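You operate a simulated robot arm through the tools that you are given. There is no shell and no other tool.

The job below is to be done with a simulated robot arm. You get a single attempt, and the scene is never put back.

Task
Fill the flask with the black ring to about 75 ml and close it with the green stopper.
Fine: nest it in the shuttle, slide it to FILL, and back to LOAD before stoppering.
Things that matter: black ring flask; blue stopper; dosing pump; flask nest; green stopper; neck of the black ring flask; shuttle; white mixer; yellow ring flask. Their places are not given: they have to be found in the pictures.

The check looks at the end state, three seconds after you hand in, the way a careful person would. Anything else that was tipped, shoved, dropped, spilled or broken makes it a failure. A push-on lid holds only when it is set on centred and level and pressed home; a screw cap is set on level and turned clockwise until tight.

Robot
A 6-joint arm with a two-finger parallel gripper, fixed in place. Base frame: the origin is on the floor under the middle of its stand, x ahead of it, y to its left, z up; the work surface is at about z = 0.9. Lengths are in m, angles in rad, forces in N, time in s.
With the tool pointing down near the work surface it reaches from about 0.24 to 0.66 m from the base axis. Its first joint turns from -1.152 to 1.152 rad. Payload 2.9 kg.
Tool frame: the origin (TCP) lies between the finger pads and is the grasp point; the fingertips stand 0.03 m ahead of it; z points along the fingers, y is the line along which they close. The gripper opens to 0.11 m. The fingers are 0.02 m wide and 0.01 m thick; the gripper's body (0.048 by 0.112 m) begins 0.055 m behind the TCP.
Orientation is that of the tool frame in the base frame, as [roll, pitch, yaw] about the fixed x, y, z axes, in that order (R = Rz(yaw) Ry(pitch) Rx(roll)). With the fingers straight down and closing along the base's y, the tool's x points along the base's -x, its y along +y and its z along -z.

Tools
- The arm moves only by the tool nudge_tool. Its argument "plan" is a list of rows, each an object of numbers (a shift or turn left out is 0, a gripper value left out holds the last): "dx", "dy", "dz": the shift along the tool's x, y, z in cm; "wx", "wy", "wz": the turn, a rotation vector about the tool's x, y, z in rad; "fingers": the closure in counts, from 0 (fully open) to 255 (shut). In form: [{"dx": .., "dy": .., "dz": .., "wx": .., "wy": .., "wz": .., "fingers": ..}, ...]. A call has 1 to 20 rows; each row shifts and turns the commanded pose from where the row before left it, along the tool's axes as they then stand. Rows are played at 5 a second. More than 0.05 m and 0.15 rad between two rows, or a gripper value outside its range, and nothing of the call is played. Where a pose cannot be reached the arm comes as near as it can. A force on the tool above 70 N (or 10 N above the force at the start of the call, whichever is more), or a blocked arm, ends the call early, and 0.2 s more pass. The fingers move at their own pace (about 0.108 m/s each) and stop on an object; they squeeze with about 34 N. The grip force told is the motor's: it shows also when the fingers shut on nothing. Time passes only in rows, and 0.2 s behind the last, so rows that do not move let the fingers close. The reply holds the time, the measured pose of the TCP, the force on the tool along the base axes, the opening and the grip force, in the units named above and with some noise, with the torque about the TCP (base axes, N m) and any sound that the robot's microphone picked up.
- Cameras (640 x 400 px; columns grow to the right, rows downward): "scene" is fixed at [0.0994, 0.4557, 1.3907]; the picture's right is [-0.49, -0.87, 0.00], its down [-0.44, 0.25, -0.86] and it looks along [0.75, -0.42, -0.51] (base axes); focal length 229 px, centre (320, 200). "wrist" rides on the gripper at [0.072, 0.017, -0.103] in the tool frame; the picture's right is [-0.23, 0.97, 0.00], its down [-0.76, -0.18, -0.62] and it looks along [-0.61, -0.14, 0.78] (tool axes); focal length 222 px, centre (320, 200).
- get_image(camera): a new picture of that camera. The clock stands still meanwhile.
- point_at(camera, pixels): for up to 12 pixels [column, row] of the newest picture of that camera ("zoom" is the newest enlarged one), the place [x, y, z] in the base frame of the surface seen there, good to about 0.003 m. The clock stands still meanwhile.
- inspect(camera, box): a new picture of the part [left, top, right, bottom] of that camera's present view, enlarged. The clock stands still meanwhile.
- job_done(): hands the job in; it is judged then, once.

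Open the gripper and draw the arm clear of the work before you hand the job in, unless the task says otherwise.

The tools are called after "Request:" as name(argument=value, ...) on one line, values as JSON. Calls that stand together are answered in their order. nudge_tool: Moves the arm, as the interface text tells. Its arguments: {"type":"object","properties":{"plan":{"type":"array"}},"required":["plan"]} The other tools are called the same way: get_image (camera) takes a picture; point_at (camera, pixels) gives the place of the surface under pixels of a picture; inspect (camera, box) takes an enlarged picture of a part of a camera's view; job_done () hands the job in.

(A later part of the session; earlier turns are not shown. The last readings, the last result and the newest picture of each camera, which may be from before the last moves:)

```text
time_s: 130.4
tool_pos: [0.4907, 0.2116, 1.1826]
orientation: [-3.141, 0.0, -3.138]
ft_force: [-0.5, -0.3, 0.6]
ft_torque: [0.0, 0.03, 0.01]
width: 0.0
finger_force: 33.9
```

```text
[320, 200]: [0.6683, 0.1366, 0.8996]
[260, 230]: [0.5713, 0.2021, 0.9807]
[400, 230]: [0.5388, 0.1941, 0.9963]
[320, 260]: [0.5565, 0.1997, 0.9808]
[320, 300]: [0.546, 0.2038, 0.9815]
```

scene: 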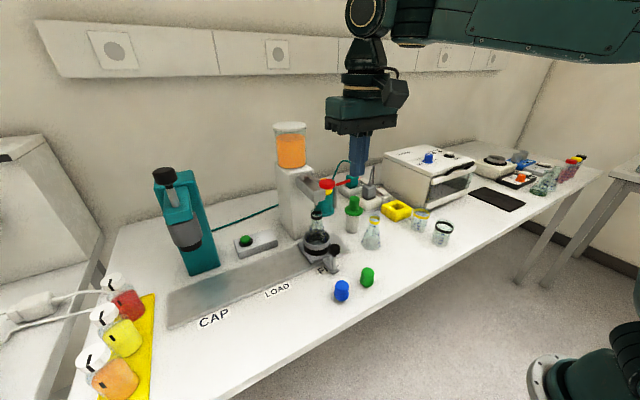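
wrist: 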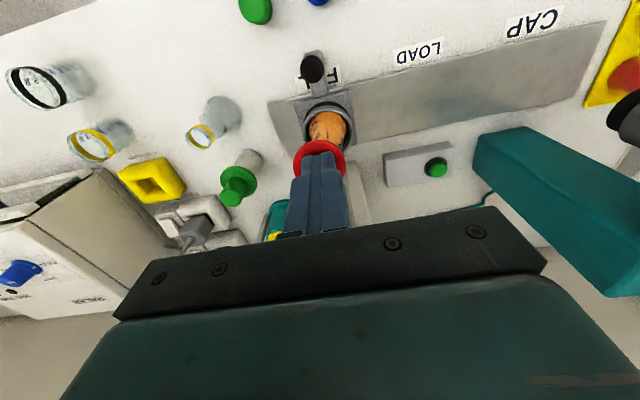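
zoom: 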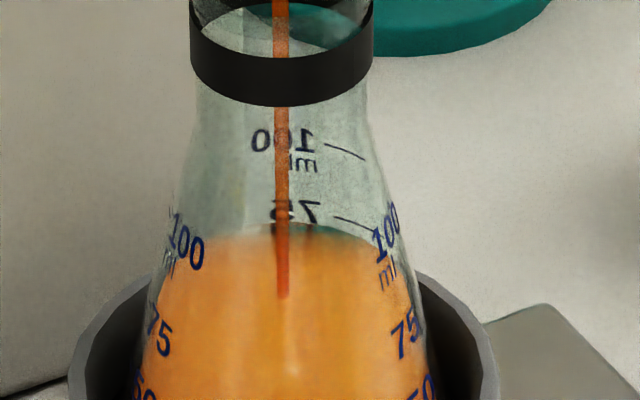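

The liquid's back edge is at row ~232 here, the 75 mark's line at ~213 and the 50 mark at ~261, so it reads about 66–68 ml. I hold 1.2 s more and check again.

Request:
nudge_tool(plan=[{}, {}, {}, {}, {}])

Request:
inspect(camera="scene", box=[311, 219, 327, 233])

Request:
point_at(camera="zoom", pixels=[[250, 240], [320, 240], [320, 260], [320, 300], [240, 280]])

```text
time_s: 131.6
tool_pos: [0.4901, 0.2127, 1.1826]
orientation: [3.141, 0.0, -3.141]
ft_force: [0.1, 0.1, 0.7]
ft_torque: [0.0, 0.0, -0.01]
width: 0.0
finger_force: 33.7
```

```text
16.00 times, centred on (319, 226) of scene
```

zoom: 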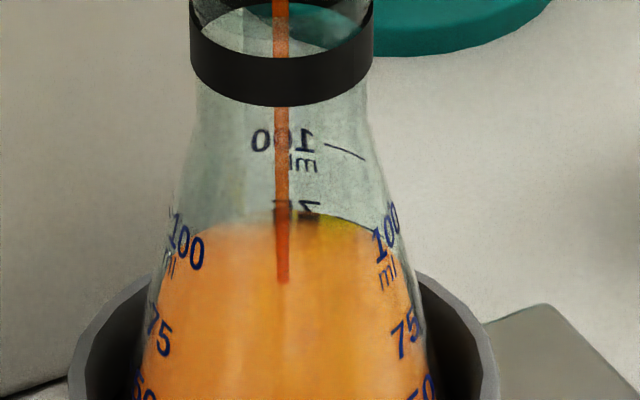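

```text
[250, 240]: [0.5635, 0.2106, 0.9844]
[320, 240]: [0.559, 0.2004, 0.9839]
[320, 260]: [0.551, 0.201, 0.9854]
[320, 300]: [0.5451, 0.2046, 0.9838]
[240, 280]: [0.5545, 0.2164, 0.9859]
```

The surface now crosses the middle of the 75 figure and its tick is covered, so it reads about 74–75 ml. I release the lever now.

Request:
nudge_tool(plan=[{"dz": -3}, {"dz": -2}])

Request:
inspect(camera="scene", box=[311, 219, 327, 233])

Request:
inspect(camera="scene", box=[285, 155, 355, 275])

```text
time_s: 132.2
tool_pos: [0.491, 0.2104, 1.2338]
orientation: [-3.137, -0.003, -3.139]
ft_force: [-0.1, -0.7, 0.5]
ft_torque: [0.01, 0.0, -0.01]
width: 0.0
finger_force: 34.2
```

```text
16.00 times, centred on (319, 226) of scene
```

zoom: 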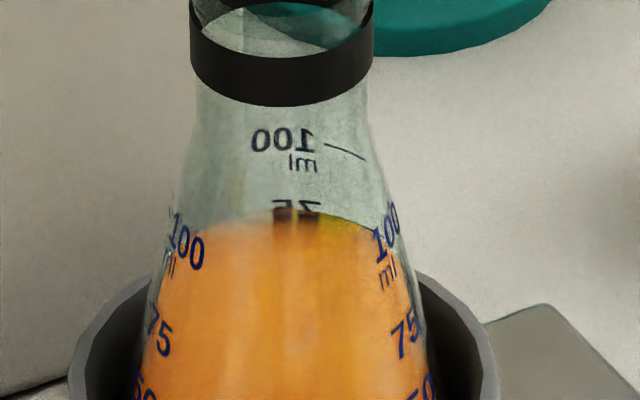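

```text
3.33 times, centred on (320, 215) of scene
```

zoom: 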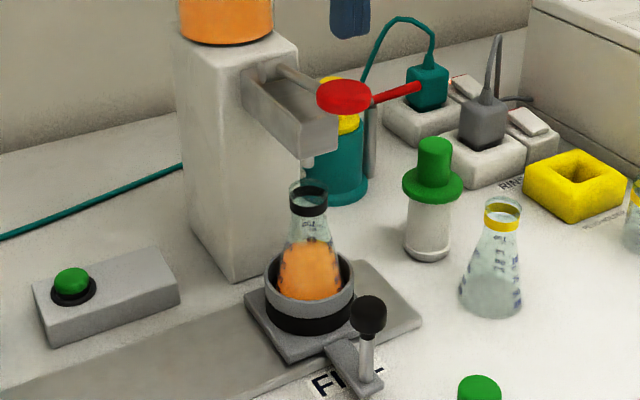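

The flow has stopped with the surface at the 75 mark. I draw back from the pump, go down with the leaned open gripper, and prepare to take the knob again.

Request:
nudge_tool(plan=[{"dx": 2}, {"dx": 3}, {"dx": 3}, {"dx": 1.6}, {"dz": 3}, {"dz": 3}, {"dz": 3, "fingers": 100}, {"dz": 3}, {"dz": 2.6}, {"wy": -0.1}, {"wy": -0.1}, {"wy": -0.1}, {}])

Request:
get_image(camera="wrist")

```text
time_s: 135.0
tool_pos: [0.3955, 0.2118, 1.0882]
orientation: [-3.14, 0.303, -3.139]
ft_force: [-0.2, -0.1, -0.4]
ft_torque: [0.01, 0.01, -0.02]
width: 0.0668
finger_force: 0.1
```

```text
taken
```

wrist: 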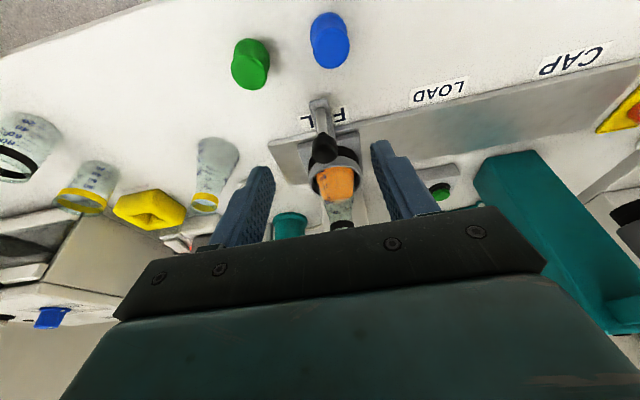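

The knob is at (324,148) in the wrist view. I measure it before moving in.

Request:
point_at(camera="wrist", pixels=[[324, 148], [313, 148], [335, 148], [324, 157], [318, 105]])

```text
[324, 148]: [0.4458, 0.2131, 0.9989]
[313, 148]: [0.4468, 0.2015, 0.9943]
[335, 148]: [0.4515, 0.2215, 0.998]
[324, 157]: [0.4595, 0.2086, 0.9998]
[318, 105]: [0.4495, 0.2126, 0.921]
```

The knob is centred at about (0.4515, 0.2115). I move in diagonally so the fingers straddle it, then check.

Request:
nudge_tool(plan=[{"dx": -0.486, "dz": 2.149}, {"dx": -0.486, "dz": 2.149}, {"dx": -0.486, "dz": 2.149}, {"dx": -0.486, "dz": 2.149}, {"dx": -0.486, "dz": 2.149}, {}])

Request:
inspect(camera="wrist", box=[220, 20, 420, 220])

Request:
inspect(camera="scene", box=[260, 150, 380, 290])

```text
time_s: 136.4
tool_pos: [0.4507, 0.2114, 0.9924]
orientation: [-3.14, 0.301, -3.138]
ft_force: [0.1, -0.9, -0.7]
ft_torque: [-0.02, -0.02, -0.01]
width: 0.0669
finger_force: 0.1
```

```text
2.00 times, centred on (320, 120) of wrist
```

zoom: 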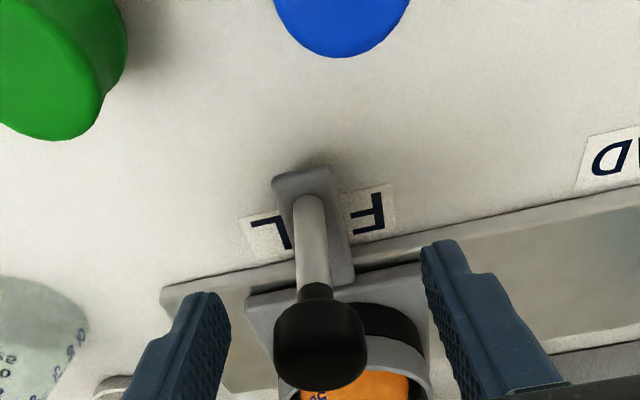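

```text
2.86 times, centred on (320, 220) of scene
```

zoom: 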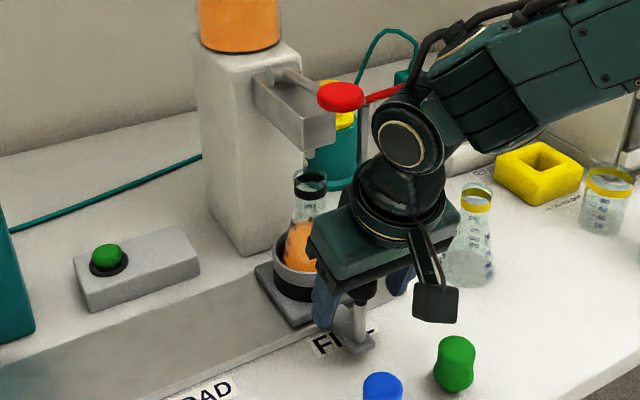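

The knob is between the fingers again. I close gently and then slide back toward LOAD slowly, because the flask is full.

Request:
nudge_tool(plan=[{"fingers": 130}, {"fingers": 160}, {"fingers": 180}, {"fingers": 195}, {"fingers": 205}, {"fingers": 215}, {"fingers": 255}, {}, {}, {"dy": 0.2}, {"dy": 0.4}, {"dy": 0.6}, {"dy": 0.6}, {}])

Request:
inspect(camera="scene", box=[260, 150, 380, 290])

```text
time_s: 139.4
tool_pos: [0.4504, 0.2288, 0.9919]
orientation: [3.14, 0.3, -3.139]
ft_force: [1.4, -0.1, 0.0]
ft_torque: [0.44, -0.57, -0.03]
width: 0.0276
finger_force: 44.8
```

```text
2.86 times, centred on (320, 220) of scene
```

zoom: 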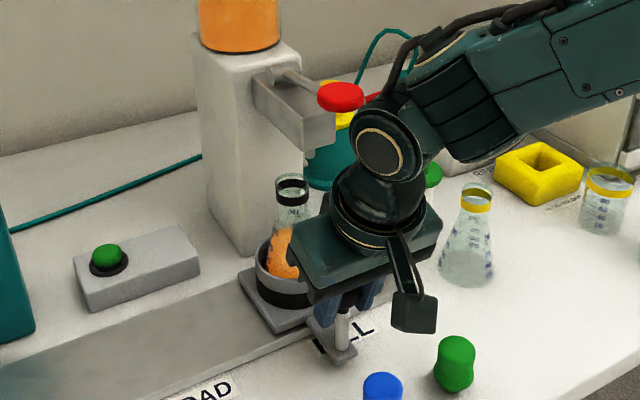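

The shuttle follows well. I continue to LOAD in gentle 0.8 cm rows.

Request:
nudge_tool(plan=[{"dy": 0.5}, {"dy": 0.7}, {"dy": 0.8}, {"dy": 0.8}, {"dy": 0.8}, {"dy": 0.8}, {"dy": 0.8}, {"dy": 0.8}, {"dy": 0.8}, {"dy": 0.8}, {"dy": 0.8}, {"dy": 0.8}, {"dy": 0.8}, {"dy": 0.8}, {"dy": 0.8}, {"dy": 0.6}, {"dy": 0.4}, {}])

Request:
get_image(camera="scene")

```text
time_s: 143.2
tool_pos: [0.4501, 0.3549, 0.9931]
orientation: [3.141, 0.301, -3.139]
ft_force: [7.2, 2.2, 0.4]
ft_torque: [0.42, -1.08, -0.34]
width: 0.0276
finger_force: 44.6
```

```text
taken
```

scene: 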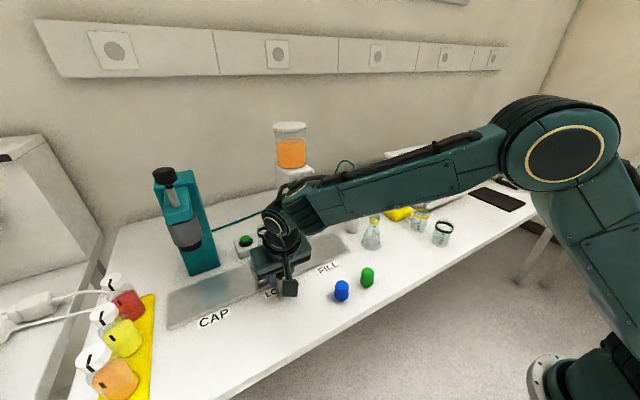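

About 6–7 mm remain to the original LOAD place (grip was at y≈0.362). I finish with small steps.

Request:
nudge_tool(plan=[{"dy": 0.3}, {"dy": 0.2}, {"dy": 0.15}, {}])

Request:
inspect(camera="scene", box=[220, 200, 340, 310])

```text
time_s: 144.2
tool_pos: [0.4499, 0.3618, 0.9924]
orientation: [-3.14, 0.299, -3.139]
ft_force: [4.7, -3.4, 5.4]
ft_torque: [0.12, 0.22, 0.25]
width: 0.0277
finger_force: 45.4
```

```text
3.64 times, centred on (280, 255) of scene
```

zoom: 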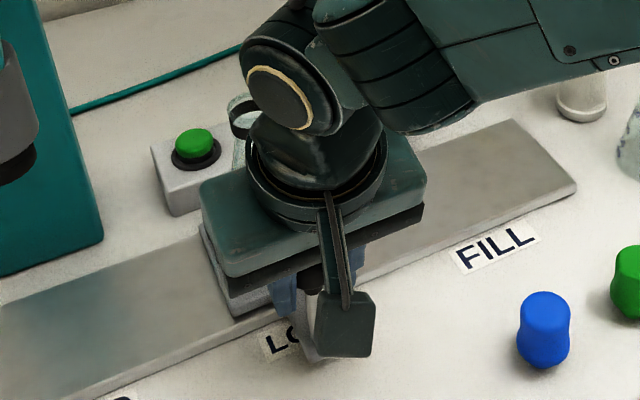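

It is back at the original LOAD position. I open the fingers and retreat up and toward the robot.

Request:
nudge_tool(plan=[{"fingers": 195}, {"fingers": 150}, {"fingers": 100}, {}, {"dx": -0.296, "dz": -0.955}, {"dx": -0.113, "dz": -1.581}, {"dx": 0.364, "dz": -2.501}, {"dx": 1.319, "dz": -2.796}, {"dx": 1.319, "dz": -2.796}, {"dx": 1.91, "dz": -0.591}, {}])

Request:
get_image(camera="scene")

Request:
inspect(camera="scene", box=[220, 200, 340, 310])

```text
time_s: 146.6
tool_pos: [0.3718, 0.3637, 1.0858]
orientation: [-3.14, 0.301, -3.139]
ft_force: [1.1, 0.1, -0.4]
ft_torque: [-0.03, 0.01, 0.0]
width: 0.067
finger_force: 0.1
```

```text
taken
```

scene: 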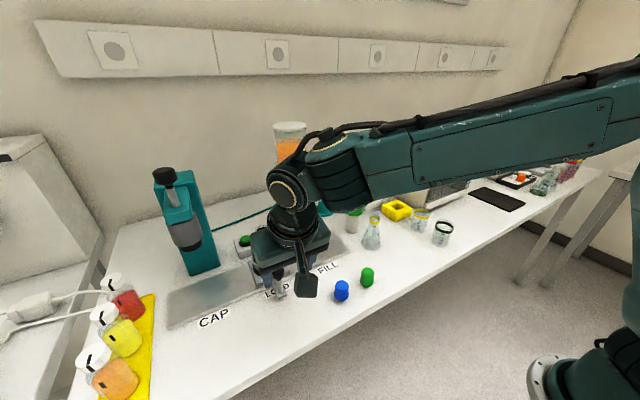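

```text
3.64 times, centred on (280, 255) of scene
```

zoom: 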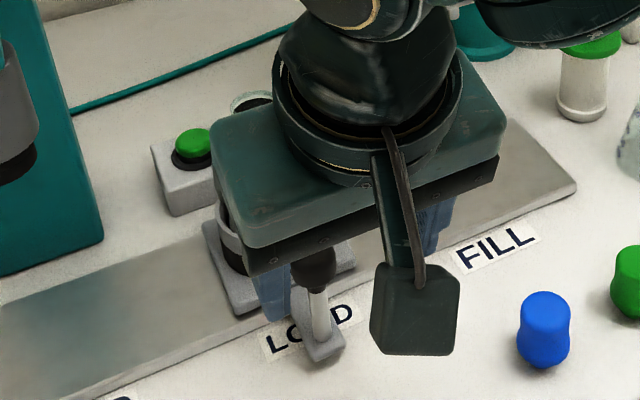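

The shuttle is at LOAD. Now for the green stopper at (0.3833, 0.1575): I move above it and set the radial lean (0.24 rad) for its direction.

Request:
nudge_tool(plan=[{"dy": -2}, {"dy": -3}, {"dy": -3}, {"dy": -3}, {"dy": -3}, {"dy": -3}, {"dy": -2.6, "dx": -1.05, "dz": 0.33}, {"dy": -1}, {"wx": -0.0384, "wz": -0.1242}, {"wx": -0.0384, "wz": -0.1242}, {"wx": -0.0384, "wz": -0.1242}, {"wy": 0.06}, {}])

Request:
get_image(camera="wrist")

Request:
inspect(camera="scene", box=[230, 200, 330, 300])

```text
time_s: 149.4
tool_pos: [0.3841, 0.1563, 1.0859]
orientation: [-3.14, 0.238, -2.749]
ft_force: [0.2, 0.2, 0.4]
ft_torque: [0.06, -0.02, 0.03]
width: 0.067
finger_force: 0.0
```

```text
taken
```

wrist: 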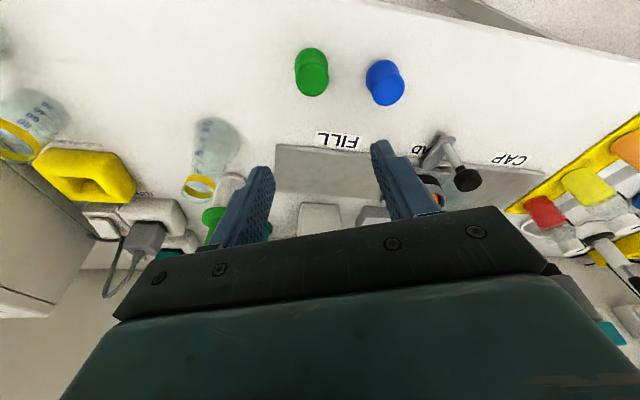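

```text
4.00 times, centred on (280, 250) of scene
```

zoom: 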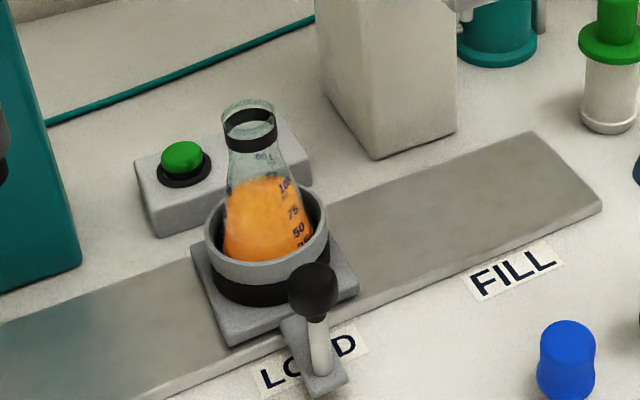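

The filled flask is at LOAD. I now measure the green stopper precisely from this wrist view (stopper at (312,70)).

Request:
inspect(camera="wrist", box=[280, 35, 350, 110])

Request:
inspect(camera="scene", box=[240, 215, 290, 270])

```text
5.33 times, centred on (315, 72) of wrist
```

zoom: 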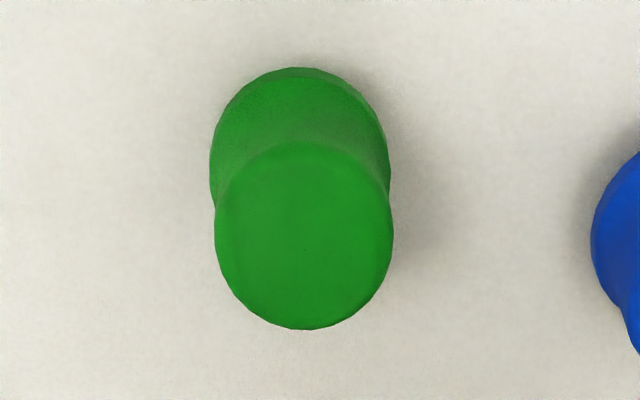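

```text
7.27 times, centred on (265, 242) of scene
```

zoom: 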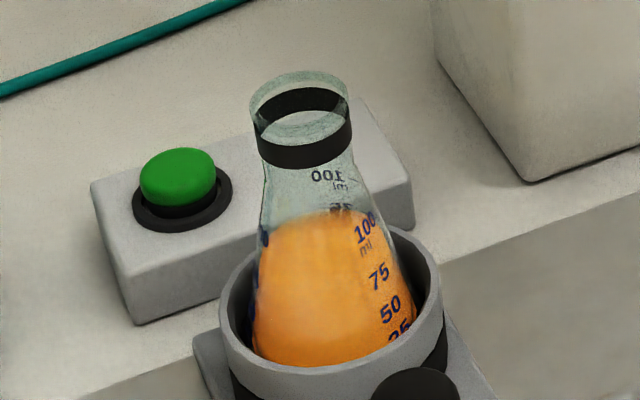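

The level reads at the 75 mark. I re-take the stopper zoom to measure its top face.

Request:
inspect(camera="wrist", box=[280, 35, 350, 110])

Request:
point_at(camera="zoom", pixels=[[304, 235], [222, 235], [388, 235], [304, 150], [304, 320], [245, 180], [362, 180], [245, 295], [362, 295], [216, 160], [384, 140], [300, 72]])

```text
5.33 times, centred on (315, 72) of wrist
```

zoom: 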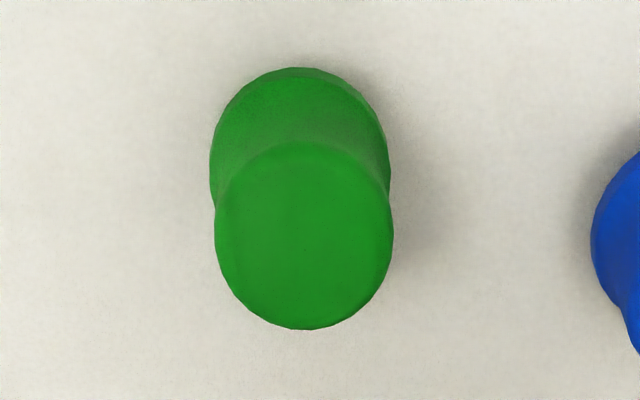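

```text
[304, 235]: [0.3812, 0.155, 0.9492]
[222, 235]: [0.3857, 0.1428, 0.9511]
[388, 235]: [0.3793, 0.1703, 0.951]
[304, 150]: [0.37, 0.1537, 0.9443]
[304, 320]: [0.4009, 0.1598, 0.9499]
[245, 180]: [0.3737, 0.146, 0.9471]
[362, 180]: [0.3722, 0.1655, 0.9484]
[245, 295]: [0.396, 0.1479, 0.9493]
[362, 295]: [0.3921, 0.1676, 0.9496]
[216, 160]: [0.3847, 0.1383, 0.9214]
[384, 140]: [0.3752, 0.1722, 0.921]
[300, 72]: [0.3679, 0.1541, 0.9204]
```

The stopper's axis is at (0.3837, 0.1567), with its top at z 0.95 and flange radius about 0.0175 at z 0.921. I'll hold its head with the tips just above the flange, so I come down most of the way with the pads centred on the head.

Request:
nudge_tool(plan=[{"dx": 0.461, "dy": 0.055, "dz": -0.113}, {"dx": 0.595, "dz": 2.428}, {"dx": 0.595, "dz": 2.428}, {"dx": 0.595, "dz": 2.428}, {"dx": 0.476, "dz": 1.942}, {}])

Request:
inspect(camera="wrist", box=[220, 20, 420, 220])

Request:
inspect(camera="scene", box=[320, 220, 420, 320])

```text
time_s: 150.8
tool_pos: [0.3805, 0.1546, 0.9901]
orientation: [-3.14, 0.238, -2.749]
ft_force: [-1.1, -0.2, -0.2]
ft_torque: [0.0, 0.01, 0.02]
width: 0.067
finger_force: 0.1
```

```text
2.00 times, centred on (320, 120) of wrist
```

zoom: 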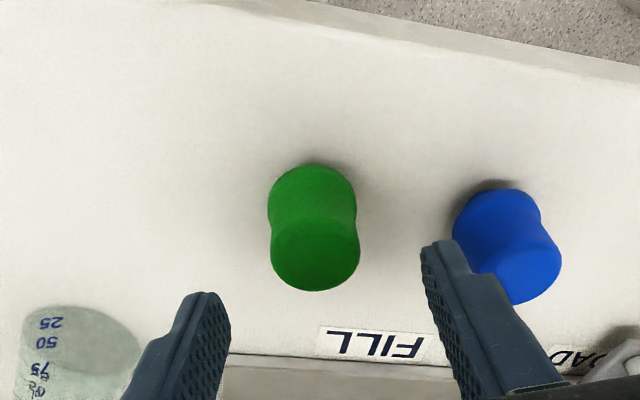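

```text
4.00 times, centred on (370, 270) of scene
```

zoom: 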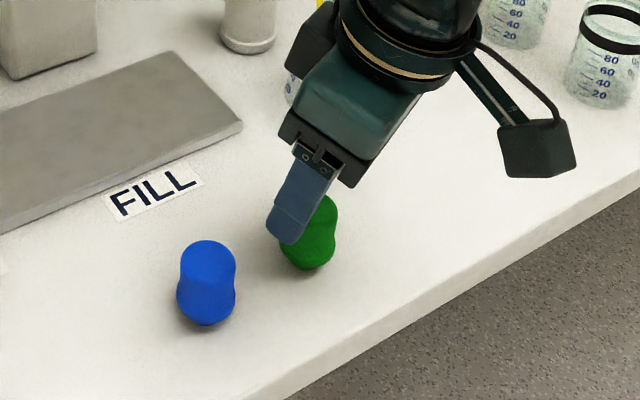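

Alignment looks right. I narrow the opening slightly to stay away from the blue stopper and go down the last 3 cm.

Request:
nudge_tool(plan=[{"fingers": 128}, {}, {"dx": 0.238, "dz": 0.971}, {"dx": 0.238, "dz": 0.971}, {"dx": 0.227, "dz": 0.93}, {}])

Request:
inspect(camera="wrist", box=[220, 20, 420, 220])

Request:
inspect(camera="scene", box=[340, 240, 400, 300])

```text
time_s: 152.2
tool_pos: [0.3804, 0.1561, 0.9621]
orientation: [-3.141, 0.239, -2.751]
ft_force: [-0.2, 0.5, -0.3]
ft_torque: [-0.01, 0.0, 0.02]
width: 0.0549
finger_force: 0.1
```

```text
2.00 times, centred on (320, 120) of wrist
```

zoom: 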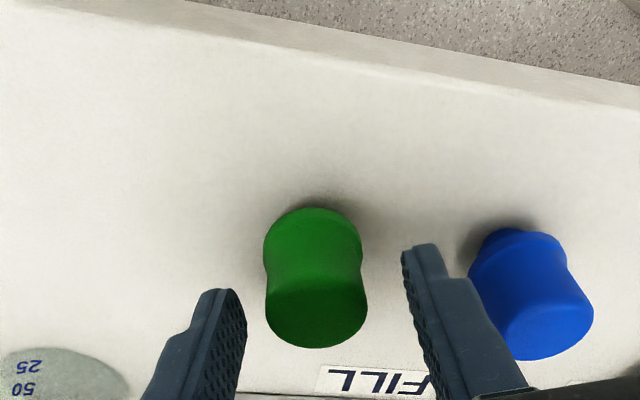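

```text
6.67 times, centred on (370, 270) of scene
```

zoom: 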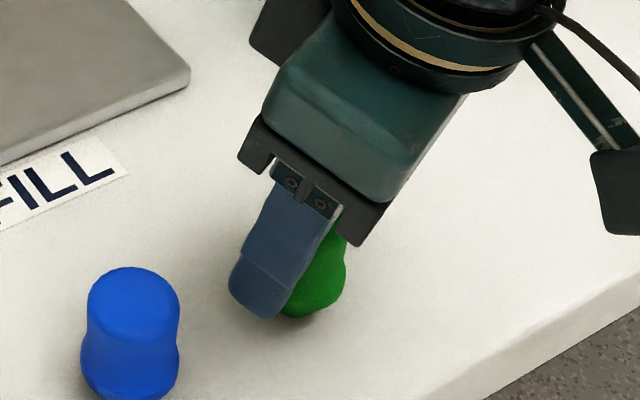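

The stopper seems a bit nearer the -side finger. I close partly to about 4 cm and compare the gaps before gripping.

Request:
nudge_tool(plan=[{"fingers": 150}, {"fingers": 160}, {}])

Request:
inspect(camera="wrist", box=[260, 80, 380, 220])

```text
time_s: 153.0
tool_pos: [0.3815, 0.1555, 0.9618]
orientation: [-3.14, 0.239, -2.749]
ft_force: [1.0, -0.4, -0.4]
ft_torque: [-0.01, -0.01, -0.01]
width: 0.041
finger_force: 0.2
```

```text
2.86 times, centred on (320, 150) of wrist
```

zoom: 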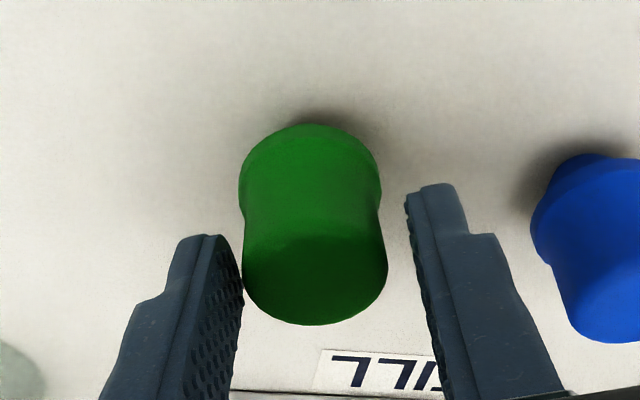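

The left gap is about 0.5 mm and the right about 6 mm, so I shift 2.8 mm toward -e_t and look again.

Request:
nudge_tool(plan=[{"dy": -0.14}, {"dy": -0.14}, {}])

Request:
inspect(camera="wrist", box=[260, 80, 380, 220])

```text
time_s: 153.8
tool_pos: [0.382, 0.1526, 0.9617]
orientation: [-3.14, 0.239, -2.751]
ft_force: [0.4, -0.2, 0.1]
ft_torque: [-0.02, 0.02, 0.0]
width: 0.0408
finger_force: 0.1
```

```text
2.86 times, centred on (320, 150) of wrist
```

zoom: 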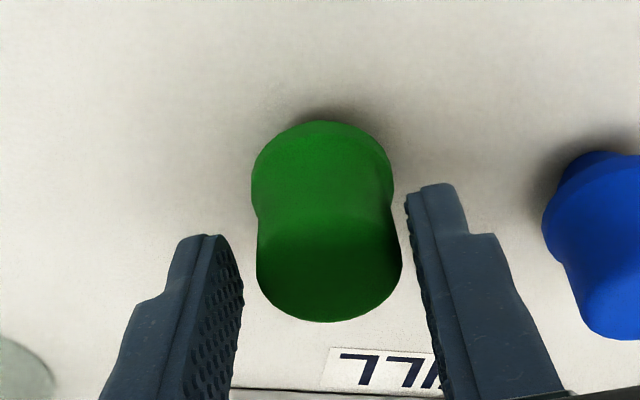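

The gaps are balanced now. I close on the stopper's head.

Request:
nudge_tool(plan=[{"fingers": 170}, {"fingers": 178}, {"fingers": 186}, {"fingers": 200}, {"fingers": 255}, {}, {}])

Request:
inspect(camera="wrist", box=[260, 80, 380, 220])

Request:
inspect(camera="scene", box=[340, 240, 400, 300])

```text
time_s: 155.4
tool_pos: [0.3824, 0.1517, 0.9623]
orientation: [-3.141, 0.239, -2.749]
ft_force: [-0.3, 1.0, 2.3]
ft_torque: [0.08, 0.03, 0.01]
width: 0.0324
finger_force: 34.4
```

```text
2.86 times, centred on (320, 150) of wrist
```

zoom: 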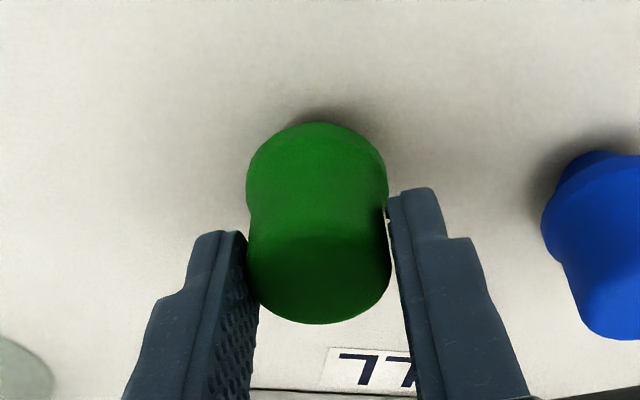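

```text
6.67 times, centred on (370, 270) of scene
```

zoom: 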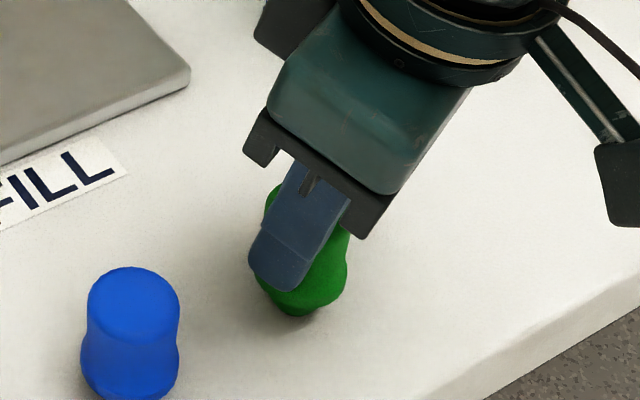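

The head is held at 0.0324 with 34 N. I lift straight up and check that the stopper hangs level.

Request:
nudge_tool(plan=[{"dx": -0.119, "dz": -0.486}, {"dx": -0.238, "dz": -0.971}, {"dx": -0.476, "dz": -1.942}, {"dx": -0.595, "dz": -2.428}, {"dx": -0.595, "dz": -2.428}, {}])

Request:
inspect(camera="scene", box=[330, 190, 410, 290])

Request:
inspect(camera="wrist", box=[260, 80, 380, 220])

```text
time_s: 156.8
tool_pos: [0.3815, 0.1525, 1.0476]
orientation: [-3.141, 0.239, -2.751]
ft_force: [0.0, 0.6, -0.9]
ft_torque: [0.04, -0.02, 0.0]
width: 0.0321
finger_force: 33.5
```

```text
4.00 times, centred on (370, 240) of scene
```

zoom: 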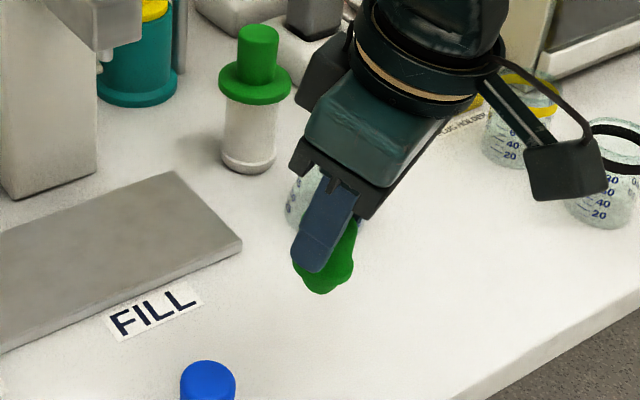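

```text
2.86 times, centred on (320, 150) of wrist
```

zoom: 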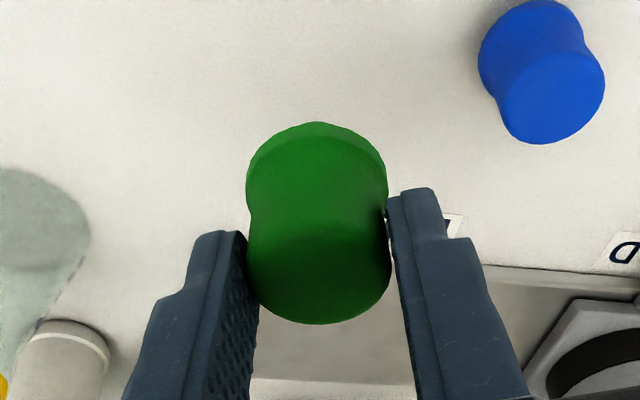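

The stopper hangs as it stood. I raise to z≈1.15 and swing the base +0.2 rad toward the nest's direction (moving and yawing together).

Request:
nudge_tool(plan=[{"dx": -0.476, "dz": -1.942}, {"dx": -0.714, "dz": -2.913}, {"dx": -0.714, "dz": -2.913}, {"dx": -0.476, "dz": -1.942}, {"dx": 0.02, "dy": 1.355, "dz": -0.005, "wx": -0.0079, "wz": -0.0321}, {"dx": 0.087, "dy": 2.71, "dz": -0.021, "wx": -0.0157, "wz": -0.0641}, {"dx": 0.087, "dy": 2.71, "dz": -0.021, "wx": -0.0157, "wz": -0.0641}, {"dx": 0.02, "dy": 1.355, "dz": -0.005, "wx": -0.0079, "wz": -0.0321}, {}])

Request:
get_image(camera="scene")

```text
time_s: 158.8
tool_pos: [0.3439, 0.2257, 1.1452]
orientation: [-3.141, 0.24, -2.552]
ft_force: [0.0, -1.0, -0.5]
ft_torque: [-0.01, -0.02, -0.01]
width: 0.0323
finger_force: 33.8
```

```text
taken
```

scene: 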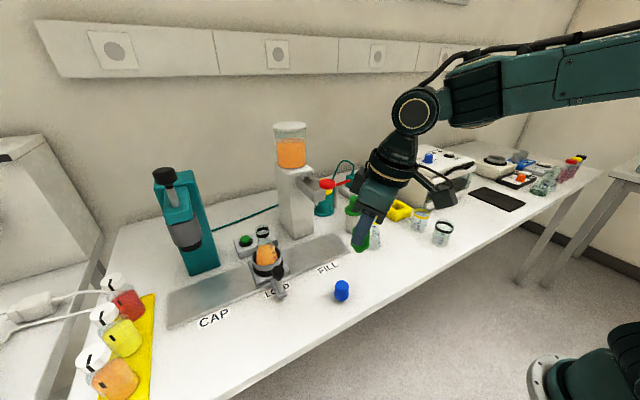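

It points at the nest. I re-measure the neck while the view is free, then extend the arm outward.

Request:
inspect(camera="scene", box=[245, 215, 295, 275])

Request:
point_at(camera="zoom", pixels=[[252, 152], [218, 140], [288, 140], [252, 100], [225, 108], [280, 100], [235, 148], [270, 148]])

Request:
nudge_tool(plan=[{"dx": -1.214, "dz": 0.298}, {"dx": -2.428, "dz": 0.595}, {"dx": -2.428, "dz": 0.595}, {"dx": -2.428, "dz": 0.595}, {"dx": -2.428, "dz": 0.595}, {"dx": -2.428, "dz": 0.595}, {"dx": -2.428, "dz": 0.595}, {"dx": -1.214, "dz": 0.298}, {}])

```text
6.67 times, centred on (270, 245) of scene
```

zoom: 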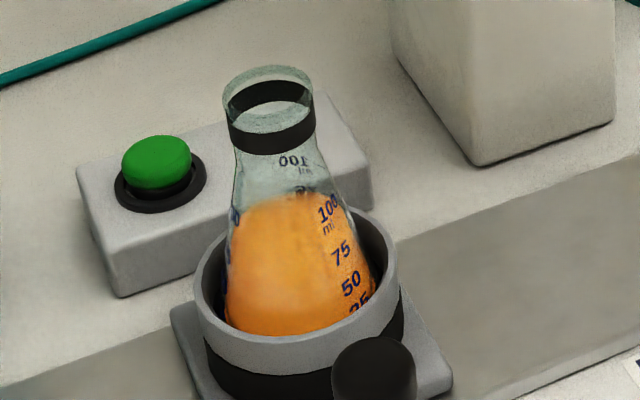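

```text
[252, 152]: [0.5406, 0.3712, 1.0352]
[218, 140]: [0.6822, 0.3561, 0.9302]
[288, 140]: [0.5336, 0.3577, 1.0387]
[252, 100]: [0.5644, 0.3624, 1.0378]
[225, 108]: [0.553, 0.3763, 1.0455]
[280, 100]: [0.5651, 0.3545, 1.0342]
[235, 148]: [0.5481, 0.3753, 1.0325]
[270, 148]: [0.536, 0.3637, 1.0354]
```

```text
time_s: 160.8
tool_pos: [0.489, 0.321, 1.1473]
orientation: [-3.142, 0.24, -2.552]
ft_force: [0.1, 1.0, 0.0]
ft_torque: [-0.01, -0.02, 0.0]
width: 0.0324
finger_force: 34.5
```

The flask is unmoved at LOAD (neck centre about (0.550, 0.3595)). I extend the remaining 6.5 cm while easing down to z≈1.13 so the plug stays about 2 cm above the rim.

Request:
nudge_tool(plan=[{"dx": -1.214, "dz": 0.298}, {"dx": -1.942, "dz": 0.476}, {"dx": -1.214, "dz": 0.298}, {"dx": -0.733, "dz": 1.209}, {"dx": -0.612, "dz": 0.635}, {}])

Request:
get_image(camera="wrist")

Request:
inspect(camera="scene", box=[235, 195, 305, 275])

```text
time_s: 162.2
tool_pos: [0.5392, 0.3553, 1.1319]
orientation: [-3.141, 0.239, -2.552]
ft_force: [0.0, 0.7, 1.1]
ft_torque: [-0.02, -0.02, -0.01]
width: 0.0321
finger_force: 34.0
```

```text
taken
```

wrist: 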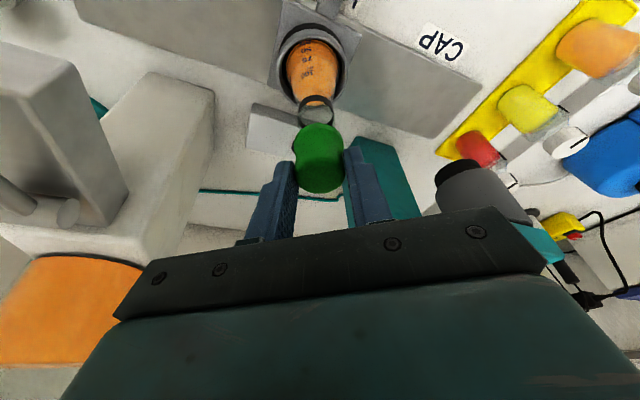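

```text
5.00 times, centred on (270, 235) of scene
```

zoom: 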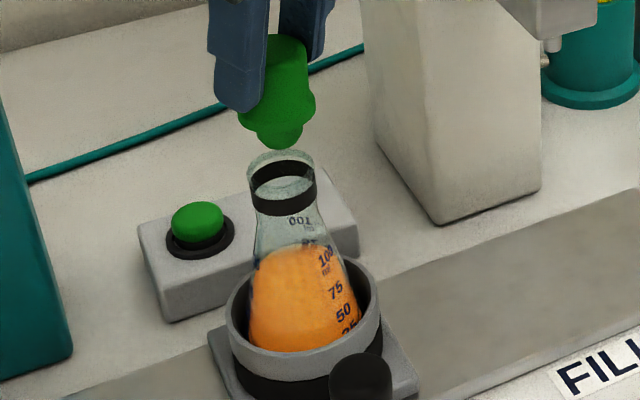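

The stopper is over the flask. To judge its tilt and offset, I compare with the same wrist zoom as when it stood upright on the table.

Request:
inspect(camera="wrist", box=[260, 80, 380, 220])

Request:
inspect(camera="scene", box=[245, 195, 285, 245])

```text
2.86 times, centred on (320, 150) of wrist
```

zoom: 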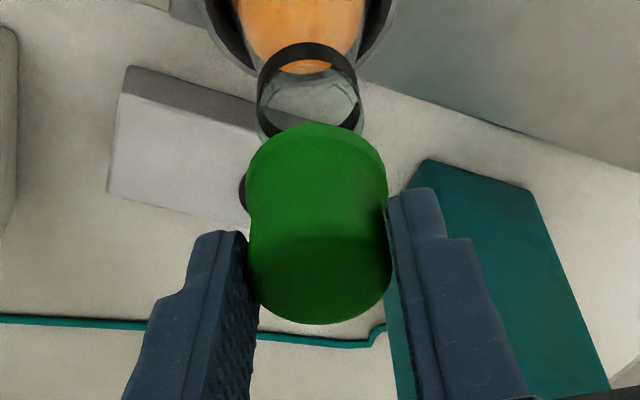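

```text
8.00 times, centred on (265, 220) of scene
```

zoom: 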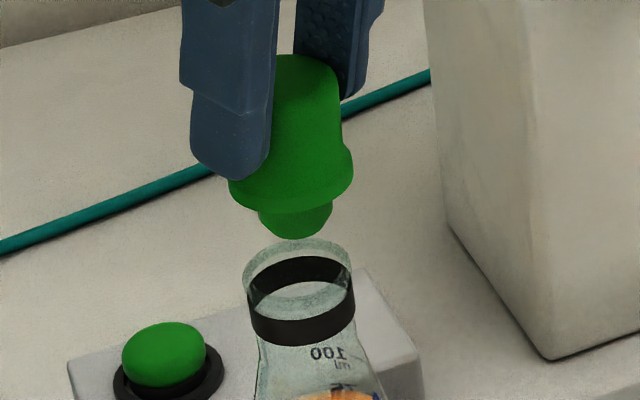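

I measure points on the flange and plug in this scene zoom to determine the stopper's axis and tilt.

Request:
point_at(camera="zoom", pixels=[[234, 190], [260, 200], [290, 200], [320, 190], [348, 168], [265, 218], [295, 230], [326, 215], [310, 60], [310, 100], [330, 80], [285, 60]])

```text
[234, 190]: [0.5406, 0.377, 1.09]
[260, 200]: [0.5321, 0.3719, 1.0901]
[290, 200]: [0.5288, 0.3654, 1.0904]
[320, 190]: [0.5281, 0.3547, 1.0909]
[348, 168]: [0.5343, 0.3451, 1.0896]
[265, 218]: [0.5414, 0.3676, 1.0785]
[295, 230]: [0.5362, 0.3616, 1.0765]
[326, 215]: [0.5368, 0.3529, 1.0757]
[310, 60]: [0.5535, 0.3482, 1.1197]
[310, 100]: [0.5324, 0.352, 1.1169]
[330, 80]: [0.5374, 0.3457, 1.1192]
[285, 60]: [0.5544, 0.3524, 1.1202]
```

The flange points all lie at z≈1.090, so the stopper is level, with its axis at about (0.544, 0.3597). The neck is at (0.550, 0.3595), so I shift 6 mm in +x and come down 1 cm, then re-measure.

Request:
nudge_tool(plan=[{"dx": -0.485, "dy": -0.36, "dz": 0.12}, {"dx": 0.119, "dz": 0.486}, {"dx": 0.119, "dz": 0.486}, {}])

Request:
inspect(camera="scene", box=[245, 195, 285, 245])

Request:
point_at(camera="zoom", pixels=[[240, 200], [265, 215], [295, 215], [325, 205], [350, 185], [250, 310], [300, 335], [350, 305], [270, 262], [325, 262], [300, 245]])

```text
time_s: 163.2
tool_pos: [0.5475, 0.3565, 1.1217]
orientation: [-3.14, 0.239, -2.553]
ft_force: [0.2, -0.5, 0.9]
ft_torque: [0.02, 0.0, -0.03]
width: 0.0321
finger_force: 34.0
```

```text
8.00 times, centred on (265, 220) of scene
```

zoom: 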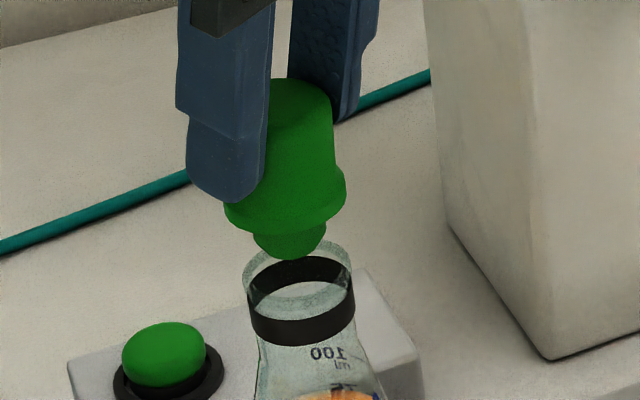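

```text
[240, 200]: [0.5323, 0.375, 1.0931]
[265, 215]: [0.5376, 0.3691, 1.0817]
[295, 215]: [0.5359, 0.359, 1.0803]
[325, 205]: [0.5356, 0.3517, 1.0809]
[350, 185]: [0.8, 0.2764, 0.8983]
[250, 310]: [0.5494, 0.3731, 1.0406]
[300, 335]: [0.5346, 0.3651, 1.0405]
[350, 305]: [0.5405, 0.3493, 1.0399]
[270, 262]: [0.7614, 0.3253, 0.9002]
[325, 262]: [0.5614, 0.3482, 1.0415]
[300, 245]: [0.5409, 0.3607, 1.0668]
```

The scene columns agree left–right within about 1 mm. For the other direction I use the wrist view of the plug against the neck.

Request:
inspect(camera="wrist", box=[270, 60, 370, 200])

Request:
point_at(camera="zoom", pixels=[[320, 110], [260, 130], [385, 120], [320, 60], [265, 75], [375, 65], [250, 200], [395, 190], [320, 140], [320, 250], [250, 250], [390, 250]])

```text
2.86 times, centred on (320, 130) of wrist
```

zoom: 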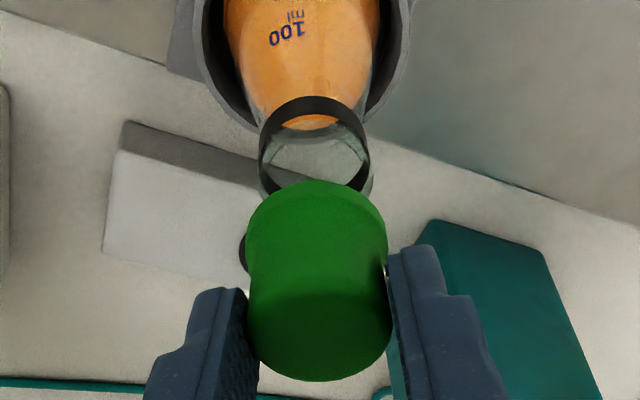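

```text
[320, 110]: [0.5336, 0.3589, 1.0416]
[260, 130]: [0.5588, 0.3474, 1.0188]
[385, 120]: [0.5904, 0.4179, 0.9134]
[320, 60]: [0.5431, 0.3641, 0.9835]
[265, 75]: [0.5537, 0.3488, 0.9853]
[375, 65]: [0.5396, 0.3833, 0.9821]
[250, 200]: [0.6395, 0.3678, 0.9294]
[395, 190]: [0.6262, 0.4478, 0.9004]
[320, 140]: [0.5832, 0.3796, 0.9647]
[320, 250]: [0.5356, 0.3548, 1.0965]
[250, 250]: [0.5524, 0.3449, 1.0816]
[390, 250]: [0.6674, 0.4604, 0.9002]
```

Solving both views together, the neck is only about 1.6 mm in +e_t and 0.5 mm inward from the stopper axis. I shift 1.5 mm and lower 0.8 cm to bring the plug just to the rim, then check again.

Request:
nudge_tool(plan=[{"dx": 0.03, "dy": 0.15}, {"dx": 0.095, "dz": 0.388}, {"dx": 0.095, "dz": 0.388}, {}])

Request:
inspect(camera="scene", box=[245, 195, 285, 245])

Request:
inspect(camera="wrist", box=[270, 60, 370, 200])

```text
time_s: 164.2
tool_pos: [0.546, 0.358, 1.1146]
orientation: [3.141, 0.239, -2.55]
ft_force: [0.5, -0.3, -0.3]
ft_torque: [0.01, 0.03, -0.03]
width: 0.0322
finger_force: 34.3
```

```text
8.00 times, centred on (265, 220) of scene
```

zoom: 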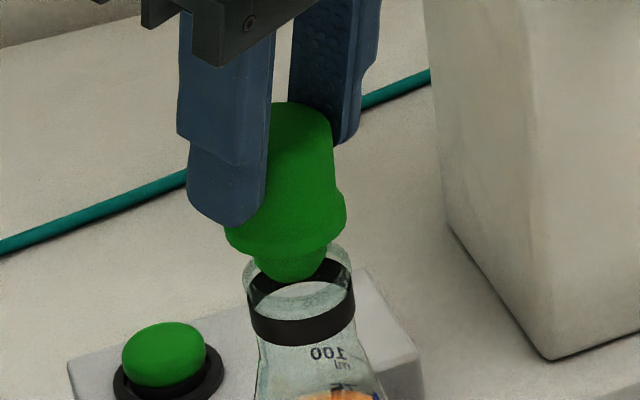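

```text
2.86 times, centred on (320, 130) of wrist
```

zoom: 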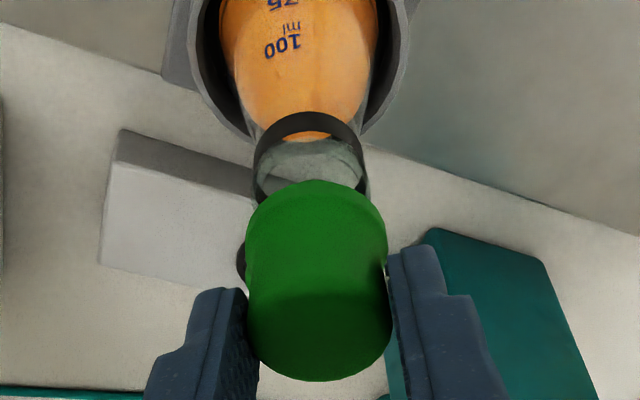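

Both views now agree within about 1 mm (the neck is slightly inward). I trim by 0.7 mm and lower the tapered plug into the neck in 3–4 mm steps, watching the force.

Request:
nudge_tool(plan=[{"dx": 0.068, "dy": -0.06, "dz": -0.017}, {"dx": 0.083, "dz": 0.34}, {"dx": 0.083, "dz": 0.34}, {}])

Request:
inspect(camera="scene", box=[245, 195, 285, 245])

Request:
inspect(camera="wrist", box=[270, 60, 370, 200])

```text
time_s: 165.2
tool_pos: [0.5445, 0.3544, 1.1078]
orientation: [3.141, 0.239, -2.552]
ft_force: [-0.6, 0.1, -0.5]
ft_torque: [0.04, -0.01, 0.02]
width: 0.0325
finger_force: 33.8
```

```text
8.00 times, centred on (265, 220) of scene
```

zoom: 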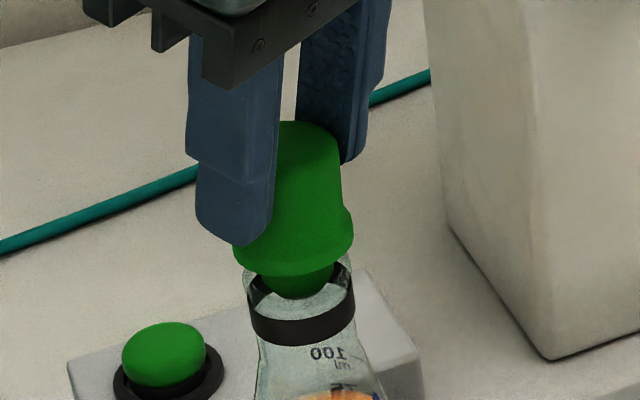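

```text
2.86 times, centred on (320, 130) of wrist
```

zoom: 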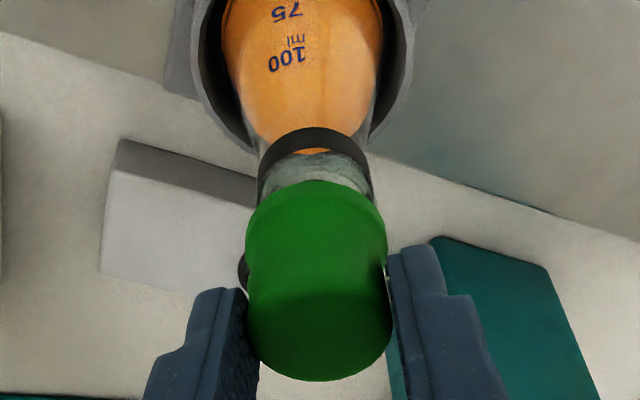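

The plug is entering the neck opening. Both views now show the stopper about 1 mm too far to -e_t, so I trim back and continue down.

Request:
nudge_tool(plan=[{"dx": -0.06, "dy": 0.09, "dz": 0.015}, {"dx": 0.072, "dz": 0.291}, {"dx": 0.072, "dz": 0.291}, {}])

Request:
inspect(camera="scene", box=[245, 195, 285, 245])

Request:
inspect(camera="wrist", box=[270, 60, 370, 200])

```text
time_s: 166.2
tool_pos: [0.5453, 0.3564, 1.1016]
orientation: [3.141, 0.24, -2.553]
ft_force: [-0.2, -0.4, -0.1]
ft_torque: [0.02, 0.01, -0.01]
width: 0.0324
finger_force: 34.0
```

```text
8.00 times, centred on (265, 220) of scene
```

zoom: 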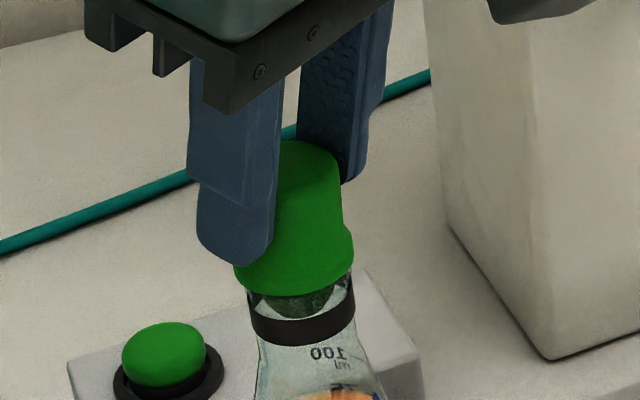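

```text
2.86 times, centred on (320, 130) of wrist
```

zoom: 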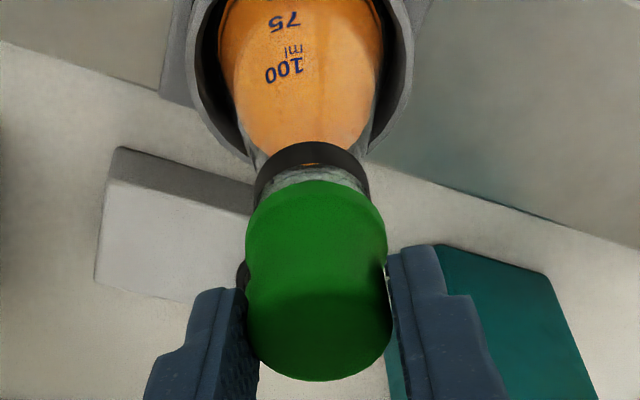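

The plug is inside the neck with no side force. I trim 0.7 mm outward and keep lowering toward the rim.

Request:
nudge_tool(plan=[{"dx": -0.068, "dz": 0.017}, {"dx": 0.06, "dz": 0.243}, {"dx": 0.06, "dz": 0.243}, {}])

Request:
inspect(camera="scene", box=[245, 195, 285, 245])

```text
time_s: 167.2
tool_pos: [0.5451, 0.3581, 1.0986]
orientation: [3.139, 0.245, -2.552]
ft_force: [-3.7, 1.1, 14.3]
ft_torque: [-0.13, 0.09, -0.01]
width: 0.0322
finger_force: 34.1
```

```text
8.00 times, centred on (265, 220) of scene
```

zoom: 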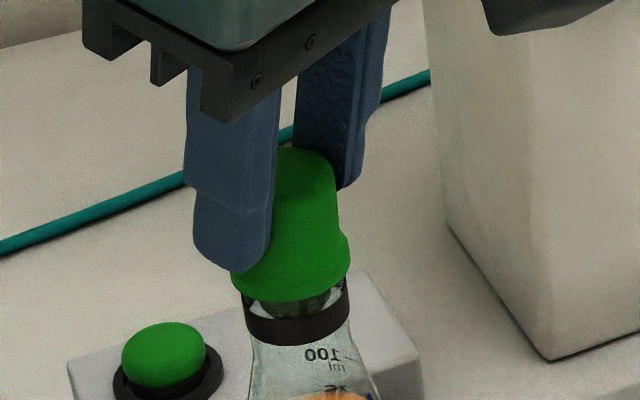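

Contact with 14 N: the plug is seating and the flask self-centres. I press a little further in small steps.

Request:
nudge_tool(plan=[{"dx": 0.048, "dz": 0.194}, {"dx": 0.048, "dz": 0.194}, {}])

Request:
inspect(camera="scene", box=[245, 195, 285, 245])

```text
time_s: 168.0
tool_pos: [0.5438, 0.3571, 1.0976]
orientation: [-3.139, 0.25, -2.55]
ft_force: [-7.7, 2.0, 33.1]
ft_torque: [0.11, 0.24, 0.02]
width: 0.0324
finger_force: 33.4
```

```text
8.00 times, centred on (265, 220) of scene
```

zoom: 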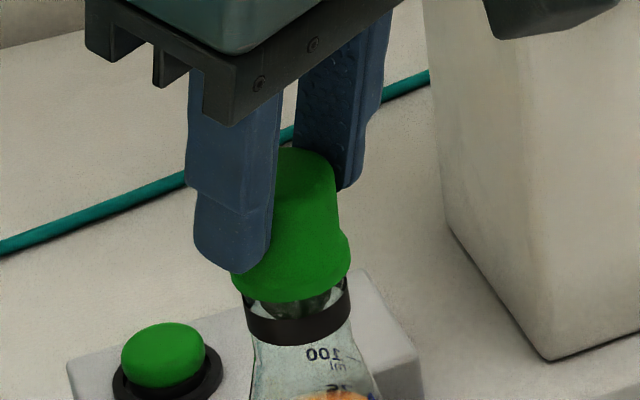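

Force is 33 N. I check the whole flask for tilt before pressing harder.

Request:
inspect(camera="scene", box=[235, 195, 305, 285])

Request:
inspect(camera="wrist", box=[240, 0, 400, 200])

```text
4.44 times, centred on (270, 240) of scene
```

zoom: 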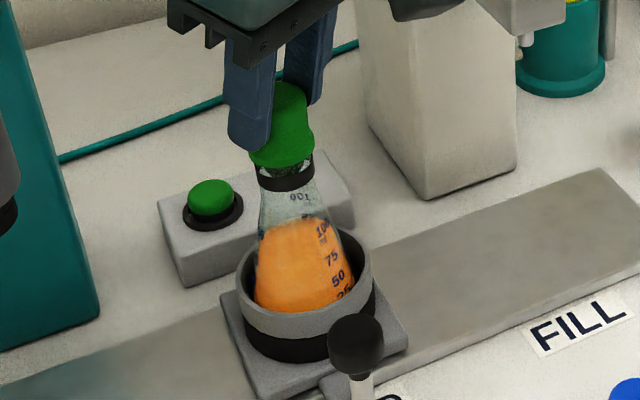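

```text
2.00 times, centred on (320, 100) of wrist
```

zoom: 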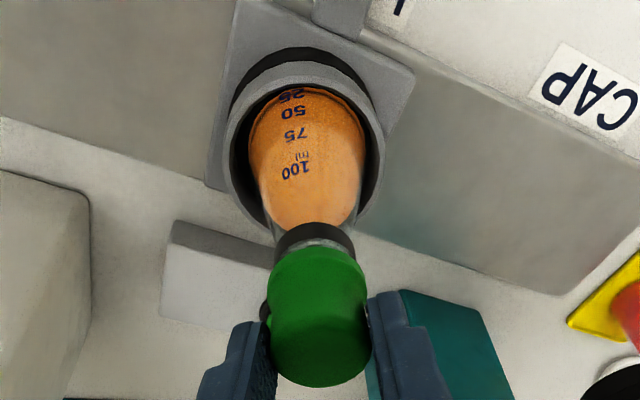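

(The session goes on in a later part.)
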